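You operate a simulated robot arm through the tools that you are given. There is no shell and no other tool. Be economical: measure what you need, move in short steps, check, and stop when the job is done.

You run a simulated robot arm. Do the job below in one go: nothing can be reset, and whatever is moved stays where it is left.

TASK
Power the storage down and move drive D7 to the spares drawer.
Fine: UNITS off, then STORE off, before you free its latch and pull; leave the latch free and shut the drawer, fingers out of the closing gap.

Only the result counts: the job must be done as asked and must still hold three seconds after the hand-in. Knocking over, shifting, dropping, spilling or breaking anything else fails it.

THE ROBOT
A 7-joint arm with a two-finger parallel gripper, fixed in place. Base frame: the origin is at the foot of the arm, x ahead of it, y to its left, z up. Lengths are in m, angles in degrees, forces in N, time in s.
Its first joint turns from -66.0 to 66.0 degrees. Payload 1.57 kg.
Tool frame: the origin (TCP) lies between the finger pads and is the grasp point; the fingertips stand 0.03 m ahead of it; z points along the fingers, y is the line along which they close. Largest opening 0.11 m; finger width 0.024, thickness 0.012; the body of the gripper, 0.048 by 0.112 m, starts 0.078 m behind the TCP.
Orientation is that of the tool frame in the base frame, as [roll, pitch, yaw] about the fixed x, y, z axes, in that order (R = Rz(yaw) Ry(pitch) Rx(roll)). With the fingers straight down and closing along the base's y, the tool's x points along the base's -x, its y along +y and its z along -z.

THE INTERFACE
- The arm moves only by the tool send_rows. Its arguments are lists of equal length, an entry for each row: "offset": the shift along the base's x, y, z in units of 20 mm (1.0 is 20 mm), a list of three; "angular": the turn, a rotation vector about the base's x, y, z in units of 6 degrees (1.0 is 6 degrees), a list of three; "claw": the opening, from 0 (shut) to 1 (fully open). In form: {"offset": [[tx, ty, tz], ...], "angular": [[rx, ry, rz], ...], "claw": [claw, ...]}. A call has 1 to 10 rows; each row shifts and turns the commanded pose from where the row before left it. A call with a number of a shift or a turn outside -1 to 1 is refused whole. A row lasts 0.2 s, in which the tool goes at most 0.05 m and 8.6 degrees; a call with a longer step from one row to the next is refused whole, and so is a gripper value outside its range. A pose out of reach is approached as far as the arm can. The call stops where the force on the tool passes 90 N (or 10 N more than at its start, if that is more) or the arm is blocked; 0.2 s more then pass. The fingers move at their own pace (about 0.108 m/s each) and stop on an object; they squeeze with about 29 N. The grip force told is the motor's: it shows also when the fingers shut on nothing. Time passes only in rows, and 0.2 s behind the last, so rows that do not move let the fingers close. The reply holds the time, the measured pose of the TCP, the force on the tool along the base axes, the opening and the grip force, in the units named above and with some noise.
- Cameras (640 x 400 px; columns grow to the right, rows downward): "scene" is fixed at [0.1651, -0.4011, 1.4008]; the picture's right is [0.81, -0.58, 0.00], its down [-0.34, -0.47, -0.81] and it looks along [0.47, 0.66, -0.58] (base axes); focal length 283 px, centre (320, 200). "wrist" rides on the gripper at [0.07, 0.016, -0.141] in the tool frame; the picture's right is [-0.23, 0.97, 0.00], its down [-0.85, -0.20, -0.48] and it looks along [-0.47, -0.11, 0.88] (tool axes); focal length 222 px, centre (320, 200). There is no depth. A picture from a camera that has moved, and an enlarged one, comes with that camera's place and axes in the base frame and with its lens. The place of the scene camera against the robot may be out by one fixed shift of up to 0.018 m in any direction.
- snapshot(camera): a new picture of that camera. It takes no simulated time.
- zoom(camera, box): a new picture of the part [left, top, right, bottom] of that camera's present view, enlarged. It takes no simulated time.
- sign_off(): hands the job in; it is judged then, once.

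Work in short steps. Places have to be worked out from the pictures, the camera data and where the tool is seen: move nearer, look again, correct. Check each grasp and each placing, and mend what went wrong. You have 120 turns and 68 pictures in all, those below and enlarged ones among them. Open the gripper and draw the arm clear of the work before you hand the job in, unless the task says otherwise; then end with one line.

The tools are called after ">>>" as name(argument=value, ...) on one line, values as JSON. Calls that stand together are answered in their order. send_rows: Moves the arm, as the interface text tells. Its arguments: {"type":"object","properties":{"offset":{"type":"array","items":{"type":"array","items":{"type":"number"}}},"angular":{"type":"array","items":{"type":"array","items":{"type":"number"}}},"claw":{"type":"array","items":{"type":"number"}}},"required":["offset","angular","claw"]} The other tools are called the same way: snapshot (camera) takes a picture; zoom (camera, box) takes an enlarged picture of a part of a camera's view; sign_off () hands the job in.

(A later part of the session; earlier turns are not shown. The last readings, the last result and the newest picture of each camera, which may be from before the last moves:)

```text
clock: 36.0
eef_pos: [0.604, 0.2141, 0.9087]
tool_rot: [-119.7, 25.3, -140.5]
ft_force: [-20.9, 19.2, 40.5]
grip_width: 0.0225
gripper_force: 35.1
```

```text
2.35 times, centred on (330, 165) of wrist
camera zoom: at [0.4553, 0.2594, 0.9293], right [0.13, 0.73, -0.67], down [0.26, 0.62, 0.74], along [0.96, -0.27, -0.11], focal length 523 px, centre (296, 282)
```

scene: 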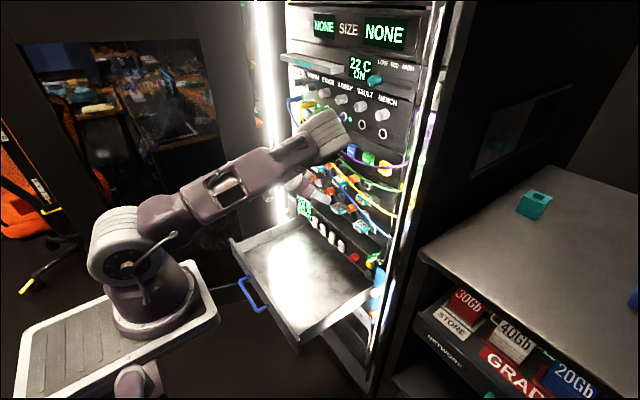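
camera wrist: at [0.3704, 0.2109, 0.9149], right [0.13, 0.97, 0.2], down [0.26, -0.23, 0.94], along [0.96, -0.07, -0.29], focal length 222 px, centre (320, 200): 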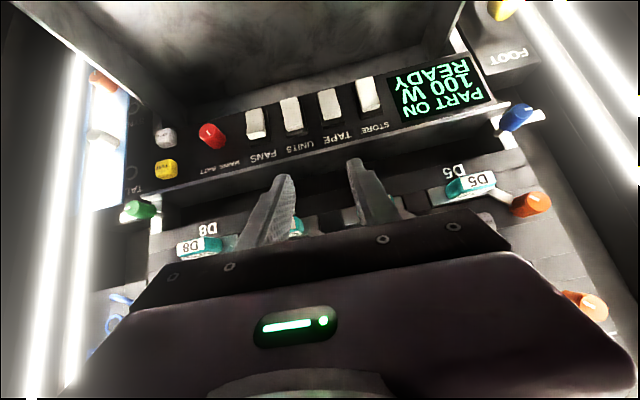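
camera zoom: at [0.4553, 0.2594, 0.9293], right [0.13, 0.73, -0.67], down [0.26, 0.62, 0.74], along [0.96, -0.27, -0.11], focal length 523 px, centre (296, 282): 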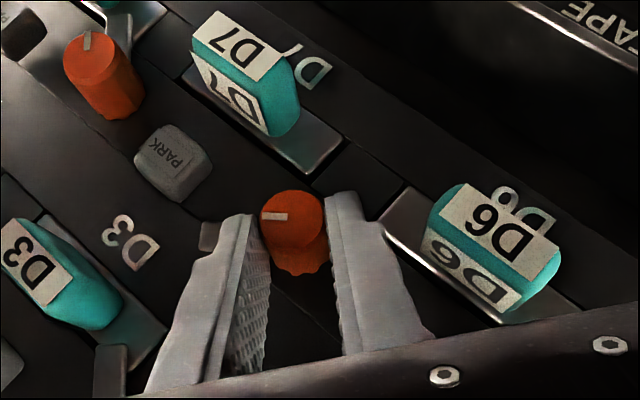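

The mark is now about 80–85° from D8's. I turn 12° more, then open and look.

>>> send_rows(offset=[[0, 0.06, -0.09], [0, 0.05, -0.09], [0, 0, 0], [0, 0, 0]], angular=[[-1, 0, 0], [-1, 0, 0], [0, 0, 0], [0, 0, 0]], claw=[0, 0, 0, 0.33])

>>> send_rows(offset=[[-0.5, 0, 0], [-1, 0, 0], [-1, 0, 0], [0, 0, 0]], angular=[[0, 0, 0], [0, 0, 0], [0, 0, 0], [0, 0, 0]], claw=[0.33, 0.33, 0.33, 0.33])

>>> zoom(camera="wrist", box=[200, 80, 460, 250])

```text
clock: 37.0
eef_pos: [0.6063, 0.212, 0.9]
tool_rot: [-110.3, 17.0, -137.5]
ft_force: [0.0, -0.2, 0.2]
grip_width: 0.0362
gripper_force: 0.1
```

```text
clock: 38.0
eef_pos: [0.5553, 0.2151, 0.9019]
tool_rot: [-110.4, 17.2, -137.2]
ft_force: [-0.9, 0.5, 0.3]
grip_width: 0.0365
gripper_force: 0.0
```

```text
2.35 times, centred on (330, 165) of wrist
camera zoom: at [0.4053, 0.2639, 0.9144], right [0.13, 0.58, -0.8], down [0.26, 0.76, 0.59], along [0.96, -0.29, -0.06], focal length 523 px, centre (296, 282)
```

zoom: 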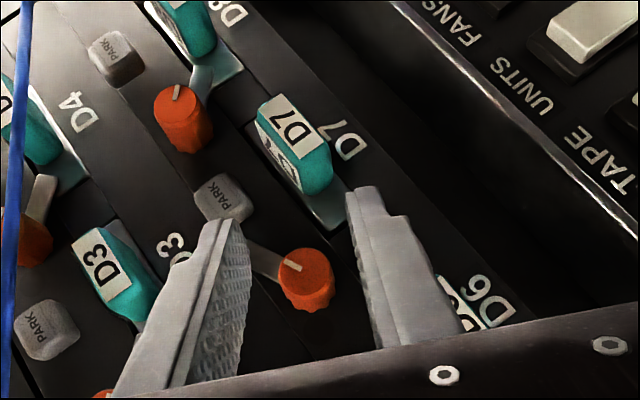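

The arm now points slightly upward (about +20°, from −30° originally), well off the plate, but it seems to have dropped back a bit after my last turn. I rotate the hand back 30°, regrip and turn again to bring it to its stop.

>>> send_rows(offset=[[0, 0, 0.1], [0, 0, 0.1], [0, -0.05, 0.1], [0, -0.05, 0], [0, -0.05, 0], [0.8, 0, 0], [0.8, 0, 0], [0.8, 0, 0], [0.1, 0, 0], [0, 0, 0]], angular=[[1, 0, 0], [1, 0, 0], [1, 0, 0], [1, 0, 0], [1, 0, 0], [0, 0, 0], [0, 0, 0], [0, 0, 0], [0, 0, 0], [0, 0, 0]], claw=[0.35, 0.35, 0.35, 0.35, 0.35, 0.35, 0.35, 0.35, 0.35, 0.35])

>>> zoom(camera="wrist", box=[200, 80, 460, 250])

```text
clock: 40.2
eef_pos: [0.6033, 0.2144, 0.9084]
tool_rot: [-137.3, 35.5, -149.3]
ft_force: [-40.9, 4.8, 16.7]
grip_width: 0.041
gripper_force: 1.1
```

```text
2.35 times, centred on (330, 165) of wrist
camera zoom: at [0.4541, 0.25, 0.9436], right [0.13, 0.91, -0.41], down [0.26, 0.36, 0.89], along [0.96, -0.22, -0.19], focal length 523 px, centre (296, 282)
```

zoom: 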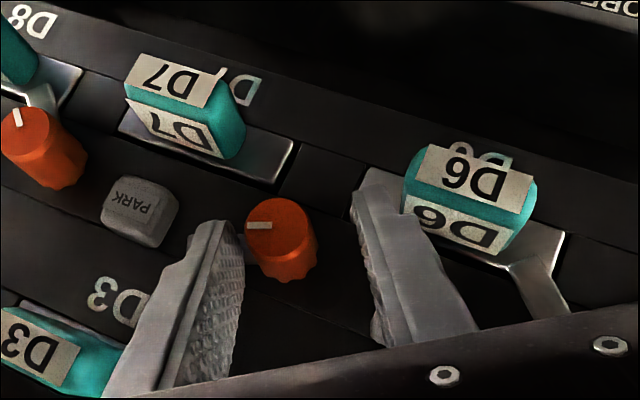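

The mark is at roughly +22° (latched ones are −45°), so it may have gone only two-thirds of the way. I back off 3 mm, regrip and twist on.

>>> send_rows(offset=[[-0.2, -0.2, 0], [0, 0, 0], [0, 0, 0], [0, 0.09, -0.06], [0, 0.09, -0.06], [0, 0.08, -0.07], [0, 0.08, -0.08], [0, 0.06, -0.09], [0, 0, 0]], angular=[[0, 0, 0], [0, 0, 0], [0, 0, 0], [-1, 0, 0], [-1, 0, 0], [-1, 0, 0], [-1, 0, 0], [-1, 0, 0], [0, 0, 0]], claw=[0.35, 0, 0, 0, 0, 0, 0, 0, 0])

>>> zoom(camera="wrist", box=[200, 80, 460, 250])

```text
clock: 42.2
eef_pos: [0.6024, 0.214, 0.9048]
tool_rot: [-109.8, 17.3, -137.2]
ft_force: [21.5, -21.2, 25.3]
grip_width: 0.0227
gripper_force: 35.5
```

```text
2.35 times, centred on (330, 165) of wrist
camera zoom: at [0.4526, 0.2636, 0.9145], right [0.13, 0.57, -0.81], down [0.26, 0.76, 0.59], along [0.96, -0.29, -0.05], focal length 523 px, centre (296, 282)
```

zoom: 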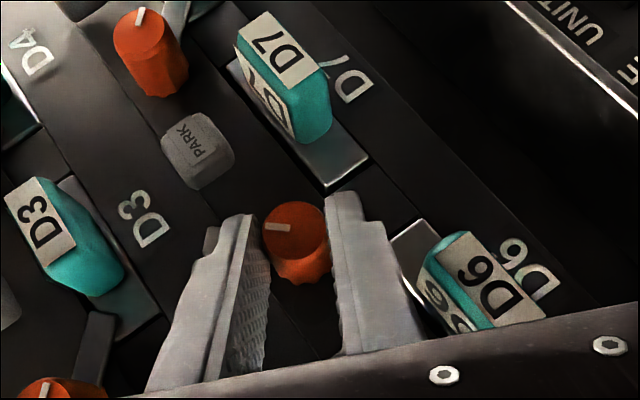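

Held, it stands at about +48°. I release, back off and see where it rests.

>>> send_rows(offset=[[0, 0, 0], [0, 0, 0], [-1, 0, 0], [-1, 0, 0], [-0.8, 0, 0], [0, 0, 0]], angular=[[0, 0, 0], [0, 0, 0], [0, 0, 0], [0, 0, 0], [0, 0, 0], [0, 0, 0]], claw=[0.35, 0.35, 0.35, 0.35, 0.35, 0.35])

>>> zoom(camera="wrist", box=[200, 80, 460, 250])

```text
clock: 43.6
eef_pos: [0.5465, 0.215, 0.9]
tool_rot: [-110.4, 17.2, -137.2]
ft_force: [0.1, -0.1, 0.5]
grip_width: 0.0387
gripper_force: 0.0
```

```text
2.35 times, centred on (330, 165) of wrist
camera zoom: at [0.3962, 0.2652, 0.9125], right [0.13, 0.58, -0.8], down [0.26, 0.76, 0.59], along [0.96, -0.29, -0.06], focal length 523 px, centre (296, 282)
```

zoom: 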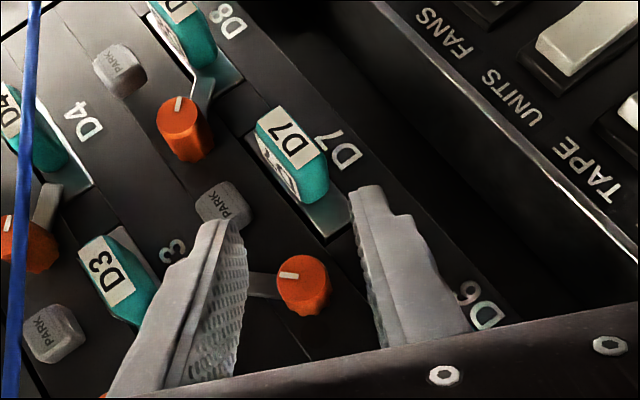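

It stays at about +40° when released. One more regrip and turn to make sure it is fully at its free end.

>>> send_rows(offset=[[0, -0.04, 0.1], [0, -0.05, 0.1], [0, -0.05, 0.1], [0, -0.05, 0.1], [0, -0.05, 0], [0.9, 0, 0], [0.9, 0, 0], [0.9, 0, 0], [0, 0, 0], [0, 0, 0]], angular=[[1, 0, 0], [1, 0, 0], [1, 0, 0], [1, 0, 0], [1, 0, 0], [0, 0, 0], [0, 0, 0], [0, 0, 0], [0, 0, 0], [0, 0, 0]], claw=[0.35, 0.35, 0.35, 0.35, 0.35, 0.35, 0.35, 0.35, 0, 0])

>>> send_rows(offset=[[0, 0, 0], [0, 0.09, -0.06], [0, 0.09, -0.06], [0, 0.08, -0.07], [0, 0.08, -0.08], [0, 0.06, -0.09], [0, 0.06, -0.09], [0, 0, 0]], angular=[[0, 0, 0], [-1, 0, 0], [-1, 0, 0], [-1, 0, 0], [-1, 0, 0], [-1, 0, 0], [-1, 0, 0], [0, 0, 0]], claw=[0, 0, 0, 0, 0, 0, 0, 0])

>>> zoom(camera="wrist", box=[200, 80, 460, 250])

```text
clock: 45.8
eef_pos: [0.5983, 0.209, 0.9107]
tool_rot: [-136.8, 35.8, -149.6]
ft_force: [-7.0, -22.6, 15.7]
grip_width: 0.0226
gripper_force: 34.9
```

```text
clock: 47.6
eef_pos: [0.6002, 0.2178, 0.9059]
tool_rot: [-105.0, 13.1, -136.2]
ft_force: [1.0, -39.7, 27.6]
grip_width: 0.0227
gripper_force: 34.8
```

```text
2.35 times, centred on (330, 165) of wrist
camera zoom: at [0.4504, 0.2686, 0.908], right [0.14, 0.48, -0.86], down [0.27, 0.82, 0.5], along [0.95, -0.3, -0.01], focal length 523 px, centre (296, 282)
```

zoom: 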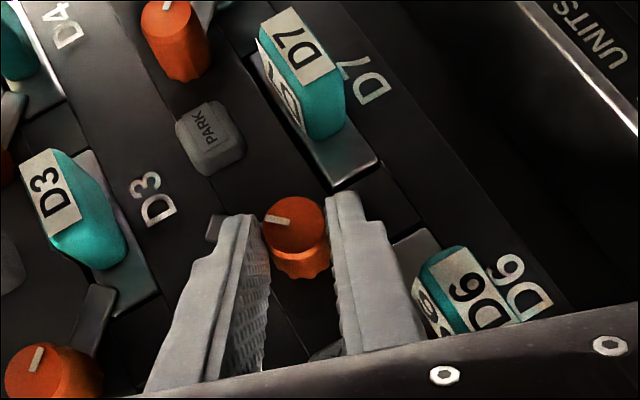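

The mark now slips against a stop at about +40–45°: the latch is fully free. I release, back away and untwist the hand.

>>> send_rows(offset=[[0, 0, 0], [0, 0, 0], [-1, 0, 0], [-1, 0, 0], [-1, 0, 0], [0, -0.2, 0], [0, -0.2, 0], [0, -0.2, 0], [0, -0.2, 0], [0, -0.2, 0]], angular=[[0, 0, 0], [0, 0, 0], [0, 0, 0], [0, 0, 0], [0, 0, 0], [1, 0, 0], [1, 0, 0], [1, 0, 0], [1, 0, 0], [1, 0, 0]], claw=[0.35, 0.35, 0.35, 0.35, 0.35, 0.5, 0.5, 0.5, 0.5, 0.5])

>>> send_rows(offset=[[0, -0.4, -0.2], [0, -0.4, -0.2], [0, -0.4, -0.2], [0, -0.4, -0.2], [0, -0.4, -0.2], [0, -0.4, -0.2], [0, -0.2, -0.2], [0, 0, 0]], angular=[[1, 0, 0], [1, 0, 0], [1, 0, 0], [1, 0, 0], [1, 0, 0], [1, 0, 0], [1, 0, 0], [0, 0, 0]], claw=[0.52, 0.52, 0.52, 0.52, 0.52, 0.52, 0.52, 0.52])

>>> snapshot(camera="wrist")

```text
clock: 49.8
eef_pos: [0.5382, 0.2001, 0.9002]
tool_rot: [-131.0, 32.4, -146.1]
ft_force: [0.5, -0.5, -0.5]
grip_width: 0.0551
gripper_force: 0.1
```

```text
clock: 51.6
eef_pos: [0.5396, 0.1486, 0.8726]
tool_rot: [176.5, 45.6, 179.4]
ft_force: [0.6, -1.3, -1.3]
grip_width: 0.057
gripper_force: 0.0
```

```text
21 pictures are left
camera wrist: at [0.3891, 0.1573, 0.921], right [0.13, 0.97, 0.2], down [0.26, -0.23, 0.94], along [0.96, -0.07, -0.29], focal length 222 px, centre (320, 200)
```

wrist: 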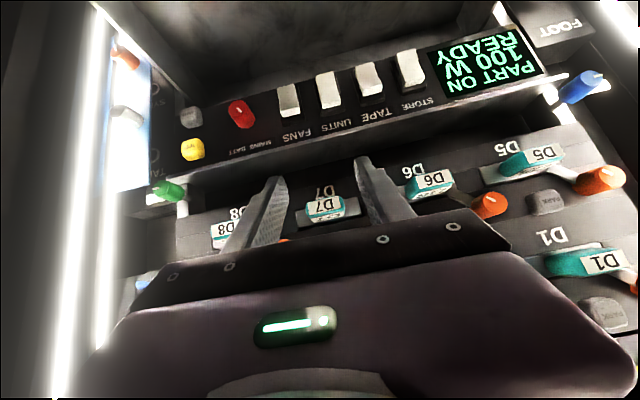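

D7's handle is centred at y ≈ 0.143, z ≈ 0.857. I correct the 3.5° roll error and advance around the handle with a 52 mm opening.

>>> send_rows(offset=[[0, -0.25, 0.15], [0.7, 0, 0], [0.7, 0, 0], [0.4, 0, 0], [0, 0, 0]], angular=[[-0.41, 0, -0.41], [0, 0, 0], [0, 0, 0], [0, 0, 0], [0, 0, 0]], claw=[0.48, 0.48, 0.48, 0.48, 0.48])

>>> zoom(camera="wrist", box=[200, 80, 460, 250])

```text
clock: 52.8
eef_pos: [0.5758, 0.1425, 0.8738]
tool_rot: [-179.8, 45.6, 179.5]
ft_force: [0.0, -0.6, 0.0]
grip_width: 0.0527
gripper_force: 0.1
```

```text
2.35 times, centred on (330, 165) of wrist
camera zoom: at [0.4262, 0.1607, 0.9234], right [0.17, 0.97, 0.16], down [0.26, -0.2, 0.95], along [0.95, -0.12, -0.28], focal length 523 px, centre (296, 282)
```

zoom: 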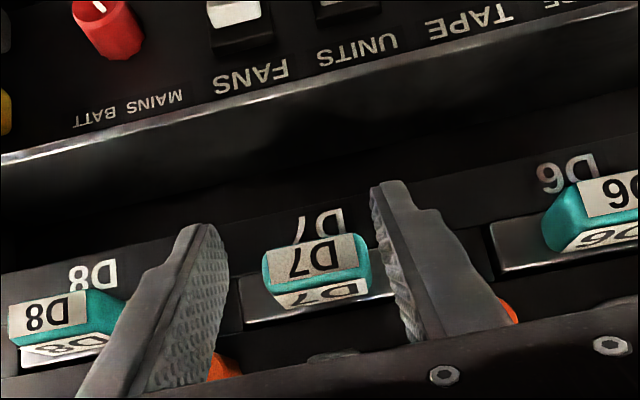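

Handle centre is about (0.613 front, 0.1455, 0.861), between the fingers. I raise 7 mm, go in to x 0.600 and close.

>>> send_rows(offset=[[0, 0.1, 0.35], [0.6, 0, 0], [0.6, 0, 0], [0, 0, 0], [0, 0, 0], [0, 0, 0], [0, 0, 0]], angular=[[0, 0, 0], [0, 0, 0], [0, 0, 0], [0, 0, 0], [0, 0, 0], [0, 0, 0], [0, 0, 0]], claw=[0.48, 0.48, 0.48, 0.48, 0, 0, 0])

>>> zoom(camera="wrist", box=[200, 80, 460, 250])

```text
clock: 54.4
eef_pos: [0.5997, 0.1444, 0.8837]
tool_rot: [-180.0, 45.5, 179.6]
ft_force: [2.3, 4.2, 0.7]
grip_width: 0.0399
gripper_force: 29.0
```

```text
2.35 times, centred on (330, 165) of wrist
camera zoom: at [0.4502, 0.1637, 0.9319], right [0.17, 0.97, 0.16], down [0.26, -0.2, 0.95], along [0.95, -0.12, -0.28], focal length 523 px, centre (296, 282)
```

zoom: 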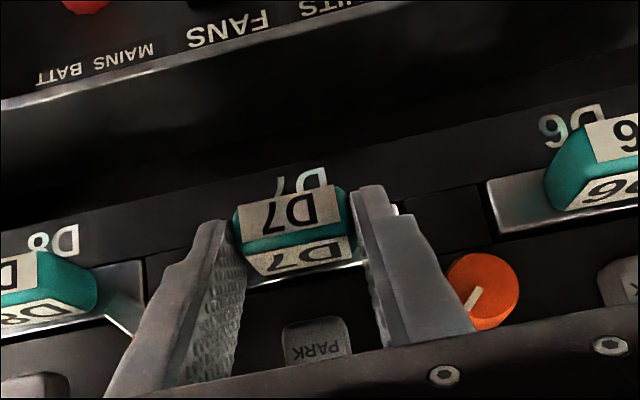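

D7's handle is gripped (39.9 mm, 29 N), and the latch mark is turned well away. I pull straight back slowly.

>>> send_rows(offset=[[-0.3, 0, 0], [-0.4, 0, 0], [-0.4, 0, 0], [-0.4, 0, 0], [-0.4, 0, 0], [0, 0, 0]], angular=[[0, 0, 0], [0, 0, 0], [0, 0, 0], [0, 0, 0], [0, 0, 0], [0, 0, 0]], claw=[0, 0, 0, 0, 0, 0])

>>> snapshot(camera="wrist")

```text
clock: 55.8
eef_pos: [0.5628, 0.1456, 0.8828]
tool_rot: [-179.9, 45.7, 179.6]
ft_force: [4.6, 5.1, 8.6]
grip_width: 0.0393
gripper_force: 27.9
```

```text
18 pictures are left
camera wrist: at [0.4128, 0.1633, 0.9311], right [0.17, 0.97, 0.16], down [0.25, -0.2, 0.95], along [0.95, -0.12, -0.28], focal length 222 px, centre (320, 200)
```

wrist: 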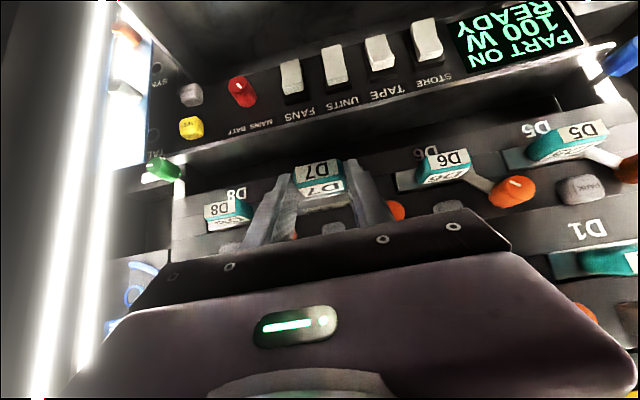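

The drive is following. I keep pulling.

>>> send_rows(offset=[[-0.5, 0, 0], [-0.5, 0, 0], [-0.5, 0, 0], [-0.5, 0, 0], [-0.5, 0, 0], [-0.5, 0, 0], [0, 0, 0]], angular=[[0, 0, 0], [0, 0, 0], [0, 0, 0], [0, 0, 0], [0, 0, 0], [0, 0, 0], [0, 0, 0]], claw=[0, 0, 0, 0, 0, 0, 0])

>>> zoom(camera="scene", box=[240, 130, 400, 260])

```text
clock: 57.4
eef_pos: [0.5017, 0.1452, 0.8828]
tool_rot: [-179.9, 45.5, 179.4]
ft_force: [2.0, 3.2, 2.4]
grip_width: 0.0392
gripper_force: 29.0
```

```text
3.08 times, centred on (320, 195) of scene
camera zoom: at [0.165, -0.401, 1.4008], right [0.81, -0.58, 0.0], down [-0.34, -0.47, -0.81], along [0.47, 0.66, -0.58], focal length 871 px, centre (320, 215)
```

zoom: 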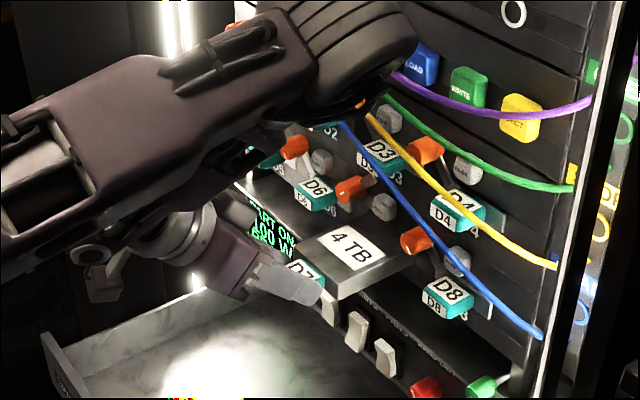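

The drive (a flat box, "4 TB") is about 0.10 m out. I continue in smaller steps, watching the load.

>>> send_rows(offset=[[-0.4, 0, 0], [-0.4, 0, 0], [-0.4, 0, 0], [-0.4, 0, 0], [0, 0, 0]], angular=[[0, 0, 0], [0, 0, 0], [0, 0, 0], [0, 0, 0], [0, 0, 0]], claw=[0, 0, 0, 0, 0])

>>> zoom(camera="scene", box=[240, 150, 400, 250])

```text
clock: 58.6
eef_pos: [0.485, 0.1463, 0.8825]
tool_rot: [-179.8, 45.5, 179.5]
ft_force: [0.2, 0.6, -0.8]
grip_width: 0.0396
gripper_force: 29.3
out of reach, approached as far as the arm can: row 3, 4
```

```text
4.00 times, centred on (320, 200) of scene
camera zoom: at [0.1651, -0.401, 1.4008], right [0.81, -0.58, 0.0], down [-0.34, -0.47, -0.81], along [0.47, 0.66, -0.58], focal length 1132 px, centre (320, 200)
```

zoom: 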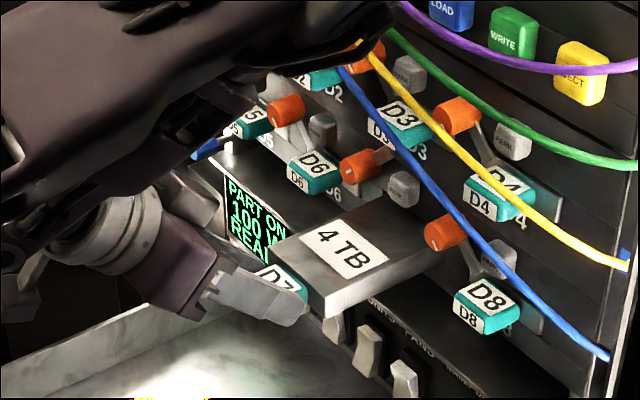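

The arm is at its limit for this tilt. The handle is now in the open, so I push back 3 cm, release, and will regrip it from above with the tool vertical, which reaches much closer in.

>>> send_rows(offset=[[0.5, 0, 0], [0.5, 0, 0], [0.5, 0, 0], [0, 0, 0], [0, 0, 0], [0, 0, 0], [-0.3, 0, 0.8], [-0.2, 0, 1], [0, 0, 1], [0, 0, 1]], angular=[[0, 0, 0], [0, 0, 0], [0, 0, 0], [0, 0, 0], [0, 0, 0], [0, 0, 0], [0, 0, 0], [0, 0, 0], [0, 0, 0], [0, 0, 0]], claw=[0, 0, 0, 0, 0.55, 0.55, 0.55, 0.55, 0.55, 0.55])

>>> send_rows(offset=[[0, 0, 0.2], [0, 0, 0.2], [0, 0, 0.2], [0, 0, 0], [0, 0, 0], [0, 0, 0], [0, 0, 0], [0, 0, 0], [0, 0, 0]], angular=[[0, 0.9, 0], [0, 0.9, 0], [0, 0.9, 0], [0, 1, 0], [0, 1, 0], [0, 1, 0], [0, 1, 0], [0, 0.9, 0], [0, 0, 0]], claw=[0.55, 0.55, 0.55, 0.55, 0.55, 0.55, 0.55, 0.55, 0.55])

>>> snapshot(camera="scene")

>>> snapshot(camera="wrist")

```text
clock: 60.8
eef_pos: [0.5061, 0.1477, 0.9594]
tool_rot: [-179.9, 45.5, 179.6]
ft_force: [0.5, 0.3, -0.1]
grip_width: 0.0604
gripper_force: 0.1
```

```text
clock: 62.8
eef_pos: [0.5058, 0.1462, 0.9702]
tool_rot: [-179.7, -0.2, 179.7]
ft_force: [-0.1, 0.1, -0.6]
grip_width: 0.0605
gripper_force: 0.1
```

```text
15 pictures are left
```

scene: 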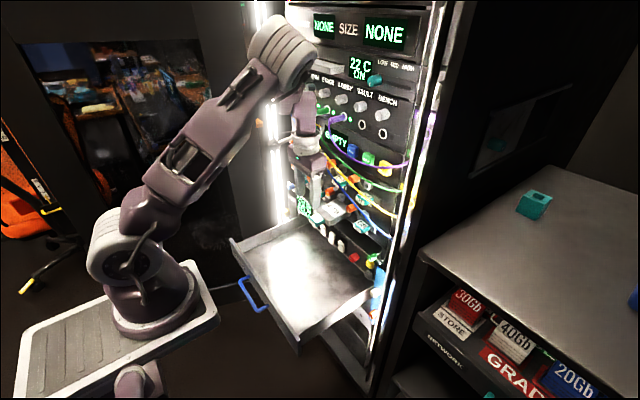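

```text
14 pictures are left
camera wrist: at [0.4362, 0.1635, 1.112], right [0.23, 0.97, -0.01], down [0.85, -0.2, 0.48], along [0.46, -0.12, -0.88], focal length 222 px, centre (320, 200)
```

wrist: 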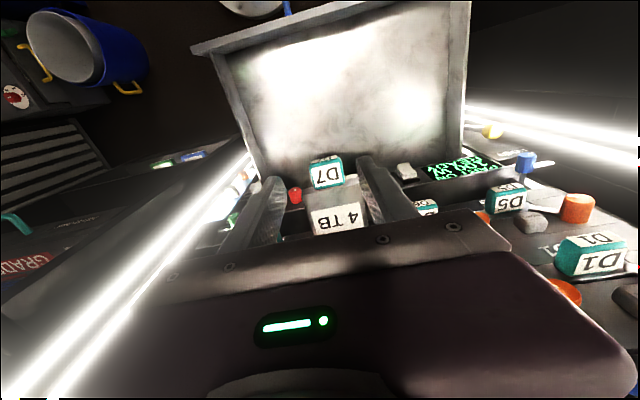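

The tool is vertical and the drive stays put. I enlarge to locate the handle precisely before descending.

>>> zoom(camera="wrist", box=[250, 130, 410, 250])

```text
3.33 times, centred on (330, 190) of wrist
camera zoom: at [0.4362, 0.1635, 1.112], right [0.23, 0.97, -0.01], down [0.85, -0.2, 0.48], along [0.46, -0.12, -0.88], focal length 740 px, centre (287, 233)
```

zoom: 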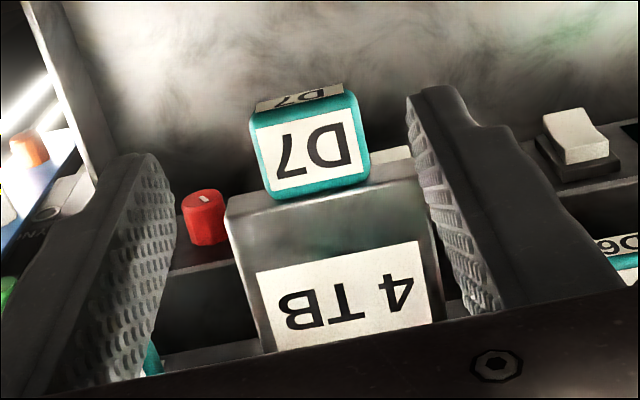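

Handle spans x 0.516–0.547, y ≈ 0.147, top ≈ 0.870. I descend vertically over it and close.

>>> send_rows(offset=[[0.6, 0.05, -1], [0.55, 0, -1], [0, 0, -1], [0, 0, -1], [0, 0, -1], [0, 0, -0.6], [0, 0, 0], [0, 0, 0], [0, 0, 0], [0, 0, 0]], angular=[[0, 0, 0], [0, 0, 0], [0, 0, 0], [0, 0, 0], [0, 0, 0], [0, 0, 0], [0, 0, 0], [0, 0, 0], [0, 0, 0], [0, 0, 0]], claw=[0.55, 0.55, 0.55, 0.55, 0.55, 0.55, 0.55, 0, 0, 0])

>>> snapshot(camera="wrist")

```text
clock: 65.0
eef_pos: [0.5288, 0.1471, 0.8577]
tool_rot: [-179.4, -0.1, 179.7]
ft_force: [1.2, -0.2, -1.1]
grip_width: 0.0397
gripper_force: 28.8
```

```text
12 pictures are left
camera wrist: at [0.459, 0.1643, 0.9993], right [0.23, 0.97, -0.01], down [0.85, -0.2, 0.48], along [0.46, -0.12, -0.88], focal length 222 px, centre (320, 200)
```

wrist: 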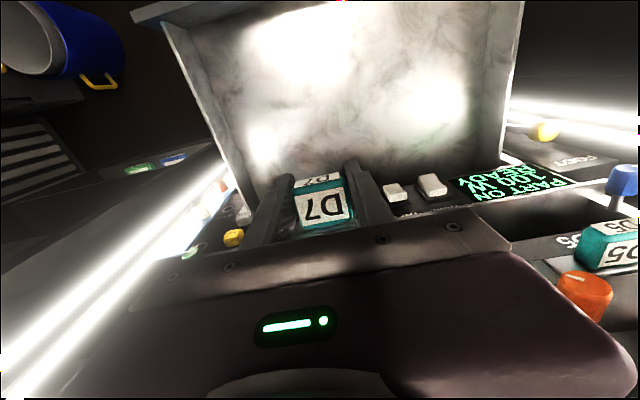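

Gripped again at 39.7 mm. I pull on along −x and watch the vertical load.

>>> send_rows(offset=[[-0.5, 0, 0], [-0.5, 0, 0], [-0.5, 0, 0], [-0.5, 0, 0], [-0.5, 0, 0], [0, 0, 0]], angular=[[0, 0, 0], [0, 0, 0], [0, 0, 0], [0, 0, 0], [0, 0, 0], [0, 0, 0]], claw=[0, 0, 0, 0, 0, 0])

>>> send_rows(offset=[[-0.4, 0, 0], [-0.4, 0, 0], [-0.4, 0, 0], [0, 0, 0]], angular=[[0, 0, 0], [0, 0, 0], [0, 0, 0], [0, 0, 0]], claw=[0, 0, 0, 0])

>>> zoom(camera="scene", box=[220, 140, 400, 280])

```text
clock: 66.4
eef_pos: [0.4777, 0.1473, 0.8581]
tool_rot: [-179.5, 0.0, 179.6]
ft_force: [-1.0, -0.8, 0.8]
grip_width: 0.0395
gripper_force: 28.7
```

```text
clock: 67.4
eef_pos: [0.4545, 0.1453, 0.859]
tool_rot: [-179.5, 0.0, 179.8]
ft_force: [0.2, 1.1, 0.0]
grip_width: 0.04
gripper_force: 29.1
```

```text
2.86 times, centred on (310, 210) of scene
camera zoom: at [0.1651, -0.4011, 1.4008], right [0.81, -0.58, 0.0], down [-0.34, -0.47, -0.81], along [0.47, 0.66, -0.58], focal length 808 px, centre (349, 171)
```

zoom: 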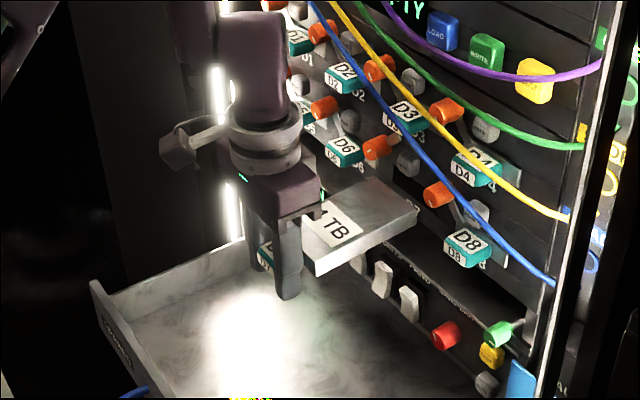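

The drive is fully out and held level (rear end at x ≈ 0.612). I move another 4 cm back to clear the panel, then lower towards the drawer.

>>> send_rows(offset=[[-0.5, 0, 0], [-0.5, 0, 0], [-0.5, 0.2, 0], [-0.5, 0.2, 0], [0, 0, 0]], angular=[[0, 0, 0], [0, 0, 0], [0, 0, 0], [0, 0, 0], [0, 0, 0]], claw=[0, 0, 0, 0, 0])

>>> send_rows(offset=[[0, 0, -0.6], [0, 0, -0.8], [0, 0, -0.8], [0, 0, -0.8], [0, 0, -0.8], [0, 0, -0.8], [0, 0, -0.6], [0, 0, 0]], angular=[[0, 0, 0], [0, 0, 0], [0, 0, 0], [0, 0, 0], [0, 0, 0], [0, 0, 0], [0, 0, 0], [0, 0, 0]], claw=[0, 0, 0, 0, 0, 0, 0, 0])

>>> zoom(camera="scene", box=[210, 150, 410, 350])

```text
clock: 68.6
eef_pos: [0.4146, 0.1551, 0.8575]
tool_rot: [-179.6, 0.0, 179.7]
ft_force: [0.8, 0.5, 0.4]
grip_width: 0.0397
gripper_force: 28.6
```

```text
clock: 70.4
eef_pos: [0.4143, 0.154, 0.7549]
tool_rot: [-179.5, 0.0, 179.7]
ft_force: [-0.1, 0.5, 0.3]
grip_width: 0.0397
gripper_force: 29.0
```

```text
2.00 times, centred on (310, 250) of scene
camera zoom: at [0.1651, -0.4011, 1.4008], right [0.81, -0.58, 0.0], down [-0.34, -0.47, -0.81], along [0.47, 0.66, -0.58], focal length 566 px, centre (340, 100)
```

zoom: 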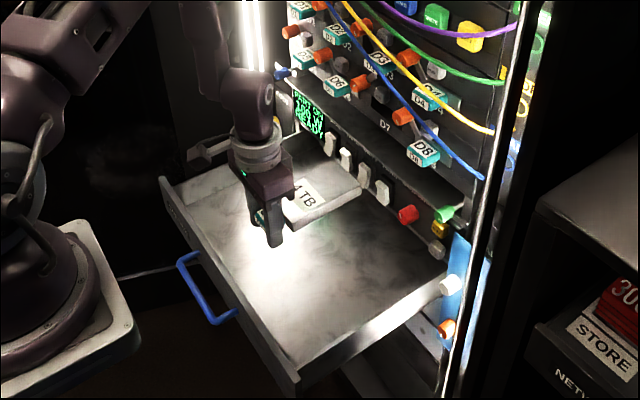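

Level and clear of the panel. I lower slowly towards the drawer floor.

>>> send_rows(offset=[[0, 0, -0.5], [0, 0, -0.5], [0, 0, -0.5], [0, 0, -0.5], [0, 0, -0.5], [0, 0, -0.3], [0, 0, 0]], angular=[[0, 0, 0], [0, 0, 0], [0, 0, 0], [0, 0, 0], [0, 0, 0], [0, 0, 0], [0, 0, 0]], claw=[0, 0, 0, 0, 0, 0, 0])

>>> send_rows(offset=[[0, 0, -0.2], [0, 0, -0.2], [0, 0, -0.2], [0, 0, 0]], angular=[[0, 0, 0], [0, 0, 0], [0, 0, 0], [0, 0, 0]], claw=[0, 0, 0, 0])

```text
clock: 72.0
eef_pos: [0.4154, 0.1546, 0.6981]
tool_rot: [-179.5, -0.1, 179.7]
ft_force: [0.8, -0.2, -0.6]
grip_width: 0.0399
gripper_force: 28.8
```

```text
clock: 73.0
eef_pos: [0.4143, 0.155, 0.6863]
tool_rot: [-179.5, 0.0, 179.7]
ft_force: [0.4, 0.0, 0.5]
grip_width: 0.0399
gripper_force: 28.8
```

No contact yet at z 0.686. I keep lowering in small steps.

>>> send_rows(offset=[[0, 0, -0.2], [0, 0, -0.2], [0, 0, -0.2], [0, 0, 0]], angular=[[0, 0, 0], [0, 0, 0], [0, 0, 0], [0, 0, 0]], claw=[0, 0, 0, 0])

>>> send_rows(offset=[[0, 0, -0.2], [0, 0, -0.2], [0, 0, 0]], angular=[[0, 0, 0], [0, 0, 0], [0, 0, 0]], claw=[0, 0, 0])

>>> zoom(camera="scene", box=[230, 190, 390, 310])

```text
clock: 74.0
eef_pos: [0.4151, 0.155, 0.674]
tool_rot: [-179.5, -0.1, 179.6]
ft_force: [-0.5, 0.5, -0.8]
grip_width: 0.0397
gripper_force: 28.8
```

```text
clock: 74.8
eef_pos: [0.4145, 0.1545, 0.6672]
tool_rot: [-179.5, 0.0, 179.7]
ft_force: [-0.1, 0.3, -0.7]
grip_width: 0.0394
gripper_force: 29.1
```

```text
3.33 times, centred on (310, 250) of scene
camera zoom: at [0.1651, -0.4011, 1.4008], right [0.81, -0.58, 0.0], down [-0.34, -0.47, -0.81], along [0.47, 0.66, -0.58], focal length 943 px, centre (353, 33)
```

zoom: 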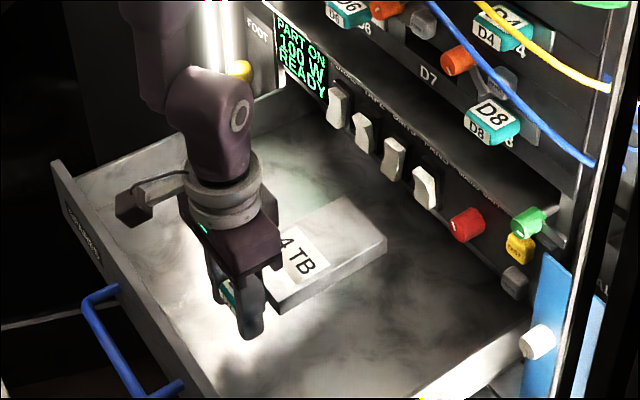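

Still a little above the floor. I continue down until contact is felt.

>>> send_rows(offset=[[0, 0, -0.2], [0, 0, -0.2], [0, 0, 0]], angular=[[0, 0, 0], [0, 0, 0], [0, 0, 0]], claw=[0, 0, 0])

>>> send_rows(offset=[[0, 0, -0.2], [0, 0, -0.2], [0, 0, 0]], angular=[[0, 0, 0], [0, 0, 0], [0, 0, 0]], claw=[0, 0, 0])

```text
clock: 75.6
eef_pos: [0.4138, 0.1545, 0.6585]
tool_rot: [-179.4, -0.1, 179.8]
ft_force: [-0.5, 0.3, -0.4]
grip_width: 0.0397
gripper_force: 29.4
```

```text
clock: 76.4
eef_pos: [0.4138, 0.1553, 0.6502]
tool_rot: [-179.6, 0.0, 179.7]
ft_force: [-0.9, 0.2, -0.2]
grip_width: 0.0396
gripper_force: 30.2
```

Still free at z 0.650. A few more small steps.

>>> send_rows(offset=[[0, 0, -0.2], [0, 0, -0.2], [0, 0, 0]], angular=[[0, 0, 0], [0, 0, 0], [0, 0, 0]], claw=[0, 0, 0])

>>> send_rows(offset=[[0, 0, -0.15], [0, 0, -0.15], [0, 0, 0]], angular=[[0, 0, 0], [0, 0, 0], [0, 0, 0]], claw=[0, 0, 0])

>>> zoom(camera="scene", box=[230, 190, 390, 310])

```text
clock: 77.2
eef_pos: [0.4145, 0.1549, 0.6427]
tool_rot: [-179.5, 0.0, 179.7]
ft_force: [0.1, -0.2, 0.1]
grip_width: 0.0394
gripper_force: 28.9
```

```text
clock: 78.0
eef_pos: [0.4166, 0.1542, 0.6365]
tool_rot: [-179.5, 0.0, 179.7]
ft_force: [0.6, 0.3, -0.4]
grip_width: 0.04
gripper_force: 29.0
```

```text
3.33 times, centred on (310, 250) of scene
camera zoom: at [0.1651, -0.4011, 1.4008], right [0.81, -0.58, 0.0], down [-0.34, -0.47, -0.81], along [0.47, 0.66, -0.58], focal length 943 px, centre (353, 33)
```

zoom: 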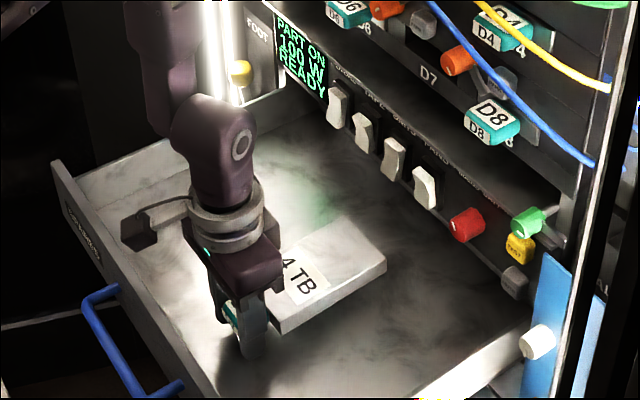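

Close now, judging by the shadow. Further small steps.

>>> send_rows(offset=[[0, 0, -0.15], [0, 0, -0.15], [0, 0, 0]], angular=[[0, 0, 0], [0, 0, 0], [0, 0, 0]], claw=[0, 0, 0])

>>> send_rows(offset=[[0, 0, -0.15], [0, 0, -0.15], [0, 0, 0]], angular=[[0, 0, 0], [0, 0, 0], [0, 0, 0]], claw=[0, 0, 0])

```text
clock: 78.8
eef_pos: [0.4145, 0.154, 0.631]
tool_rot: [-179.5, -0.1, 179.7]
ft_force: [0.4, -0.1, -0.3]
grip_width: 0.0397
gripper_force: 29.2
```

```text
clock: 79.6
eef_pos: [0.4143, 0.1542, 0.6246]
tool_rot: [-179.5, 0.1, 179.8]
ft_force: [-0.1, 1.1, 0.6]
grip_width: 0.0396
gripper_force: 29.1
```

>>> send_rows(offset=[[0, 0, -0.15], [0, 0, -0.15], [0, 0, 0]], angular=[[0, 0, 0], [0, 0, 0], [0, 0, 0]], claw=[0, 0, 0])

>>> send_rows(offset=[[0, 0, -0.15], [0, 0, -0.15], [0, 0, 0]], angular=[[0, 0, 0], [0, 0, 0], [0, 0, 0]], claw=[0, 0, 0])

>>> send_rows(offset=[[0, 0, -0.15], [0, 0, -0.15], [0, 0, 0]], angular=[[0, 0, 0], [0, 0, 0], [0, 0, 0]], claw=[0, 0, 0])

```text
clock: 80.2
eef_pos: [0.4191, 0.1545, 0.6229]
tool_rot: [-179.6, 0.4, 179.6]
ft_force: [0.4, -3.4, 22.0]
grip_width: 0.0398
gripper_force: 29.0
stopped in row 3: the force on the tool passed its limit (the readings are from after the stop); the commanded pose is now the measured one
```

```text
clock: 80.7
eef_pos: [0.4219, 0.1549, 0.6221]
tool_rot: [-179.6, 0.9, 179.6]
ft_force: [0.8, -5.5, 22.4]
grip_width: 0.0395
gripper_force: 28.7
stopped in row 2: the force on the tool passed its limit (the readings are from after the stop); the commanded pose is now the measured one
```

```text
clock: 81.1
eef_pos: [0.4258, 0.155, 0.6216]
tool_rot: [-179.5, 1.1, 179.5]
ft_force: [1.0, -5.0, 22.9]
grip_width: 0.0397
gripper_force: 28.7
stopped in row 2: the force on the tool passed its limit (the readings are from after the stop); the commanded pose is now the measured one
```

The fingertips have touched the floor (TCP z 0.622). I ease up 1 mm, open and lift straight out.

>>> send_rows(offset=[[0, 0, 0.05], [0, 0, 0], [0, 0, 0], [0, 0, 0.5], [0, 0, 1], [0, 0, 1], [0, 0, 1], [0, 0, 1], [0, 0, 1], [0, 0, 1]], angular=[[0, 0, 0], [0, 0, 0], [0, 0, 0], [0, 0, 0], [0, 0, 0], [0, 0, 0], [0, 0, 0], [0, 0, 0], [0, 0, 0], [0, 0, 0]], claw=[0, 0.5, 0.55, 0.55, 0.55, 0.55, 0.55, 0.55, 0.55, 0.55])

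>>> send_rows(offset=[[0, 0, 1], [0, 0, 1], [0, 0, 1], [0, 0, 1], [0, 0, 0]], angular=[[0, 0, 0], [0, 0, 0], [0, 0, 0], [0, 0, 0], [0, 0, 0]], claw=[0.4, 0.2, 0, 0, 0])

>>> snapshot(camera="wrist")

>>> zoom(camera="scene", box=[220, 190, 400, 360])

```text
clock: 83.3
eef_pos: [0.4224, 0.1544, 0.7532]
tool_rot: [-179.6, 1.0, 179.5]
ft_force: [-0.5, -0.5, 0.1]
grip_width: 0.0604
gripper_force: 0.0
```

```text
clock: 84.5
eef_pos: [0.4251, 0.1553, 0.8334]
tool_rot: [-179.6, 1.0, 179.6]
ft_force: [0.0, 0.0, -0.1]
grip_width: 0.0002
gripper_force: 21.7
```

```text
7 pictures are left
camera wrist: at [0.3526, 0.1729, 0.9726], right [0.23, 0.97, 0.0], down [0.85, -0.2, 0.49], along [0.48, -0.12, -0.87], focal length 222 px, centre (320, 200)
```

wrist: 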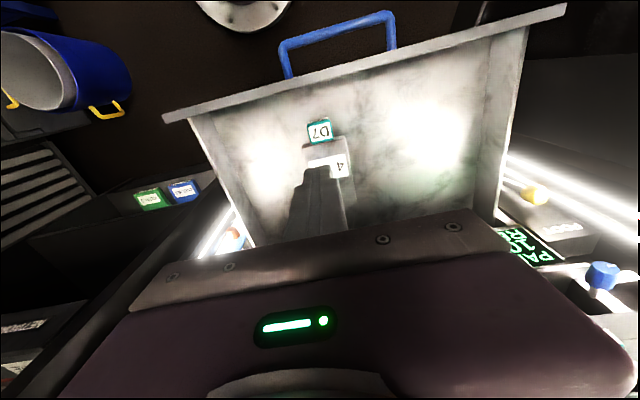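

```text
2.35 times, centred on (310, 275) of scene
camera zoom: at [0.165, -0.4011, 1.4008], right [0.81, -0.58, 0.0], down [-0.34, -0.47, -0.81], along [0.47, 0.66, -0.58], focal length 666 px, centre (344, 24)
```

zoom: 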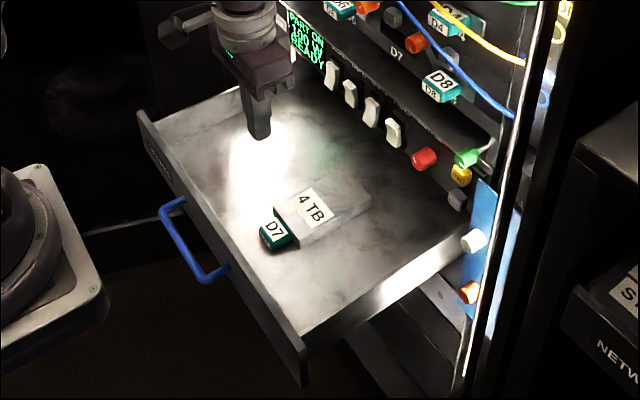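

D7 lies flat in the drawer. Now the drawer: its front panel is at x ≈ 0.345, top z ≈ 0.68, handle at y 0.11–0.25. I move with fingers shut to in front of the panel, to the left of the handle.

>>> send_rows(offset=[[-0.5, 1, 0.2], [-0.5, 1, 0], [-0.8, 1, 0], [-0.8, 1, 0], [-1, 1, 0], [-1, 1, 0], [-1, 0.5, 0], [-1, 0, 0], [0, 0, 0]], angular=[[0, 0, 0], [0, 0, 0], [0, 0, 0], [0, 0, 0], [0, 0, 0], [0, 0, 0], [0, 0, 0], [0, 0, 0], [0, 0, 0]], claw=[0, 0, 0, 0, 0, 0, 0, 0, 0])

```text
clock: 86.5
eef_pos: [0.3033, 0.2854, 0.8355]
tool_rot: [-179.6, 1.6, 179.7]
ft_force: [-0.3, 0.2, 0.4]
grip_width: 0.0
gripper_force: 21.3
out of reach, approached as far as the arm can: row 8
```

Reached x 0.303. I descend in front of the panel.

>>> send_rows(offset=[[0, 0, -1], [0, 0, -1], [0, 0, -1], [0, 0, -1], [0, 0, 0]], angular=[[0, 0, 0], [0, 0, 0], [0, 0, 0], [0, 0, 0], [0, 0, 0]], claw=[0, 0, 0, 0, 0])

>>> snapshot(camera="wrist")

```text
clock: 87.7
eef_pos: [0.2938, 0.2848, 0.7565]
tool_rot: [-179.7, 1.0, 179.5]
ft_force: [0.0, 0.0, -0.4]
grip_width: 0.0
gripper_force: 21.4
out of reach, approached as far as the arm can: row 1, 2
```

```text
5 pictures are left
camera wrist: at [0.2217, 0.3024, 0.8965], right [0.24, 0.97, 0.0], down [0.84, -0.2, 0.49], along [0.48, -0.12, -0.87], focal length 222 px, centre (320, 200)
```

wrist: 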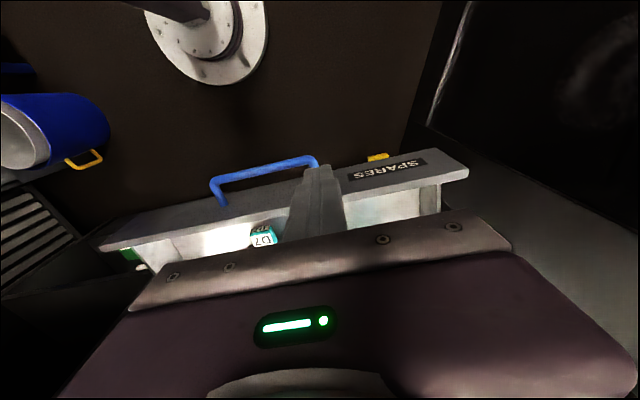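

The drawer is labelled SPARES; its face is at x ≈ 0.337, z 0.585–0.685, and the handle's left end is at y ≈ 0.27. I shift 3 cm further left and lower the fingertips in front of the face.

>>> send_rows(offset=[[0, 0.8, 0], [0, 0.7, 0], [0, 0, -1], [0, 0, -1], [0, 0, -1], [0, 0, -1], [0, 0, -0.3], [0, 0, 0]], angular=[[0, 0, 0], [0, 0, 0], [0, 0, 0], [0, 0, 0], [0, 0, 0], [0, 0, 0], [0, 0, 0], [0, 0, 0]], claw=[0, 0, 0, 0, 0, 0, 0, 0])

```text
clock: 89.5
eef_pos: [0.2928, 0.3148, 0.6699]
tool_rot: [-179.6, 1.1, 179.5]
ft_force: [0.8, 0.3, 0.5]
grip_width: 0.0001
gripper_force: 21.2
```

In position with no contact. I push the drawer forward gently.

>>> send_rows(offset=[[0.4, 0, 0], [0.4, 0, 0], [0.4, 0, 0], [0.4, 0, 0], [0.4, 0, 0], [0.4, 0, 0], [0.4, 0, 0], [0.4, 0, 0], [0.4, 0, 0], [0.4, 0, 0]], angular=[[0, 0, 0], [0, 0, 0], [0, 0, 0], [0, 0, 0], [0, 0, 0], [0, 0, 0], [0, 0, 0], [0, 0, 0], [0, 0, 0], [0, 0, 0]], claw=[0, 0, 0, 0, 0, 0, 0, 0, 0, 0])

```text
clock: 91.7
eef_pos: [0.374, 0.3145, 0.6709]
tool_rot: [-179.7, 1.1, 179.6]
ft_force: [0.6, 0.4, -0.8]
grip_width: 0.0002
gripper_force: 21.4
```

It moves freely. I continue.

>>> send_rows(offset=[[0.5, 0, 0], [0.5, 0, 0], [0.5, 0, 0], [0.5, 0, 0], [0.5, 0, 0], [0.5, 0, 0], [0.5, 0, 0], [0.5, 0, 0], [0.5, 0, 0], [0.5, 0, 0]], angular=[[0, 0, 0], [0, 0, 0], [0, 0, 0], [0, 0, 0], [0, 0, 0], [0, 0, 0], [0, 0, 0], [0, 0, 0], [0, 0, 0], [0, 0, 0]], claw=[0, 0, 0, 0, 0, 0, 0, 0, 0, 0])

>>> snapshot(camera="scene")

```text
clock: 93.9
eef_pos: [0.4751, 0.3145, 0.6701]
tool_rot: [-179.6, 1.1, 179.6]
ft_force: [0.1, -0.3, -0.9]
grip_width: 0.0
gripper_force: 21.8
```

```text
4 pictures are left
```

scene: 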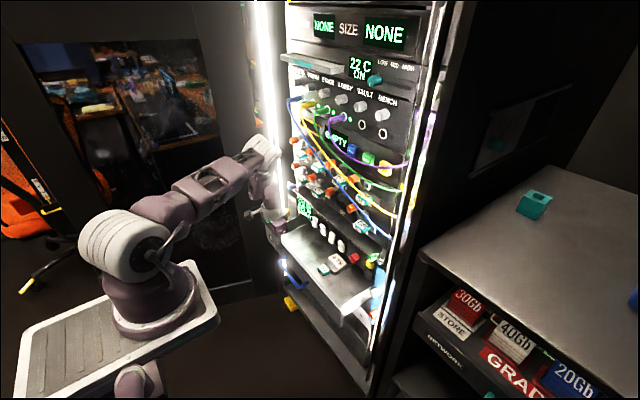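

The drawer is half shut and the drive is still in it. I push on to TCP x ≈ 0.55, still clear of the handles above.

>>> send_rows(offset=[[0.4, 0, 0], [0.4, 0, 0], [0.4, 0, 0], [0.4, 0, 0], [0.4, 0, 0], [0.4, 0, 0], [0.4, 0, 0], [0.4, 0, 0], [0.4, 0, 0], [0, 0, 0]], angular=[[0, 0, 0], [0, 0, 0], [0, 0, 0], [0, 0, 0], [0, 0, 0], [0, 0, 0], [0, 0, 0], [0, 0, 0], [0, 0, 0], [0, 0, 0]], claw=[0, 0, 0, 0, 0, 0, 0, 0, 0, 0])

>>> send_rows(offset=[[-0.8, 0, 0], [-0.8, 0, 0], [0, 0, 0], [0, 0, 0], [0, 0, 0], [0, 0, 0], [0, 0, 0], [0, 0, 0], [0, 0, 0], [0, 0, 0]], angular=[[0, 0, 0], [0, 0, 0], [0, -1, 0], [0, -1, 0], [0, -1, 0], [0, -1, 0], [0, -1, 0], [0, -1, 0], [0, -1, 0], [0, -0.7, 0]], claw=[0, 0, 0, 0, 0, 0, 0, 0, 0, 0])

```text
clock: 96.1
eef_pos: [0.5455, 0.3157, 0.669]
tool_rot: [-179.6, 1.0, 179.6]
ft_force: [1.1, -0.3, -0.6]
grip_width: 0.0002
gripper_force: 21.0
```

```text
clock: 98.3
eef_pos: [0.5128, 0.3158, 0.6702]
tool_rot: [-179.9, 22.0, 179.4]
ft_force: [0.1, -0.7, -0.2]
grip_width: 0.0002
gripper_force: 22.1
out of reach, approached as far as the arm can: row 6, 7, 8, 9, 10
```

A 22° tilt is available here and is enough to keep the hand behind the fingertips. I push the drawer on with the tips.

>>> send_rows(offset=[[0.5, 0, 0], [0.5, 0, 0], [0.4, 0, 0], [0.4, 0, 0], [0.4, 0, 0], [0.4, 0, 0], [0.4, 0, 0], [0.3, 0, 0], [0.3, 0, 0], [0, 0, 0]], angular=[[0, -0.5, 0], [0, -0.5, 0], [0, 0, 0], [0, 0, 0], [0, 0, 0], [0, 0, 0], [0, 0, 0], [0, 0, 0], [0, 0, 0], [0, 0, 0]], claw=[0, 0, 0, 0, 0, 0, 0, 0, 0, 0])

>>> zoom(camera="scene", box=[240, 180, 400, 340])

```text
clock: 100.5
eef_pos: [0.5754, 0.3133, 0.6732]
tool_rot: [-179.7, 25.0, 179.5]
ft_force: [0.9, 1.0, -0.2]
grip_width: 0.0004
gripper_force: 21.7
out of reach, approached as far as the arm can: row 2
```

```text
2.50 times, centred on (320, 260) of scene
camera zoom: at [0.1651, -0.4011, 1.4008], right [0.81, -0.58, 0.0], down [-0.34, -0.47, -0.81], along [0.47, 0.66, -0.58], focal length 707 px, centre (320, 50)
```

zoom: 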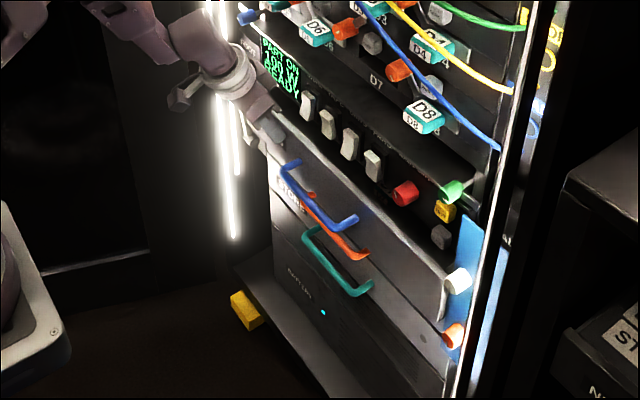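

Nearly shut. I continue in small steps until the stop is felt.

>>> send_rows(offset=[[0.25, 0, 0], [0.25, 0, 0], [0.25, 0, 0], [0.25, 0, 0], [0.2, 0, 0], [0.2, 0, 0], [0.2, 0, 0], [0, 0, 0]], angular=[[0, 0, 0], [0, 0, 0], [0, 0, 0], [0, 0, 0], [0, 0, 0], [0, 0, 0], [0, 0, 0], [0, 0, 0]], claw=[0, 0, 0, 0, 0, 0, 0, 0])

```text
clock: 102.3
eef_pos: [0.6084, 0.3138, 0.6708]
tool_rot: [-179.8, 25.0, 179.5]
ft_force: [-0.7, 0.7, -0.2]
grip_width: 0.0
gripper_force: 21.5
```

No stop yet (contact face at x ≈ 0.632). I go on slowly.

>>> send_rows(offset=[[0.15, 0, 0], [0.15, 0, 0], [0.15, 0, 0], [0.15, 0, 0], [0.15, 0, 0], [0, 0, 0]], angular=[[0, 0, 0], [0, 0, 0], [0, 0, 0], [0, 0, 0], [0, 0, 0], [0, 0, 0]], claw=[0, 0, 0, 0, 0, 0])

>>> zoom(camera="scene", box=[260, 190, 400, 310])

```text
clock: 103.6
eef_pos: [0.615, 0.3157, 0.6658]
tool_rot: [-179.7, 24.1, 179.6]
ft_force: [-13.1, 1.5, 4.8]
grip_width: 0.0
gripper_force: 21.0
stopped in row 6: the force on the tool passed its limit (the readings are from after the stop); the commanded pose is now the measured one
```

```text
3.33 times, centred on (330, 250) of scene
camera zoom: at [0.1648, -0.4011, 1.4008], right [0.81, -0.58, 0.0], down [-0.34, -0.47, -0.81], along [0.47, 0.66, -0.58], focal length 943 px, centre (287, 33)
```

zoom: 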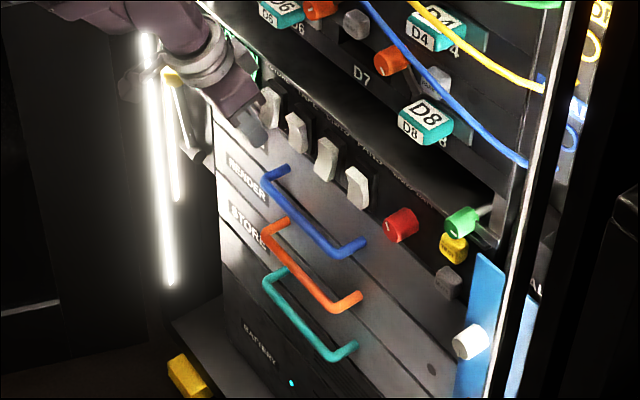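

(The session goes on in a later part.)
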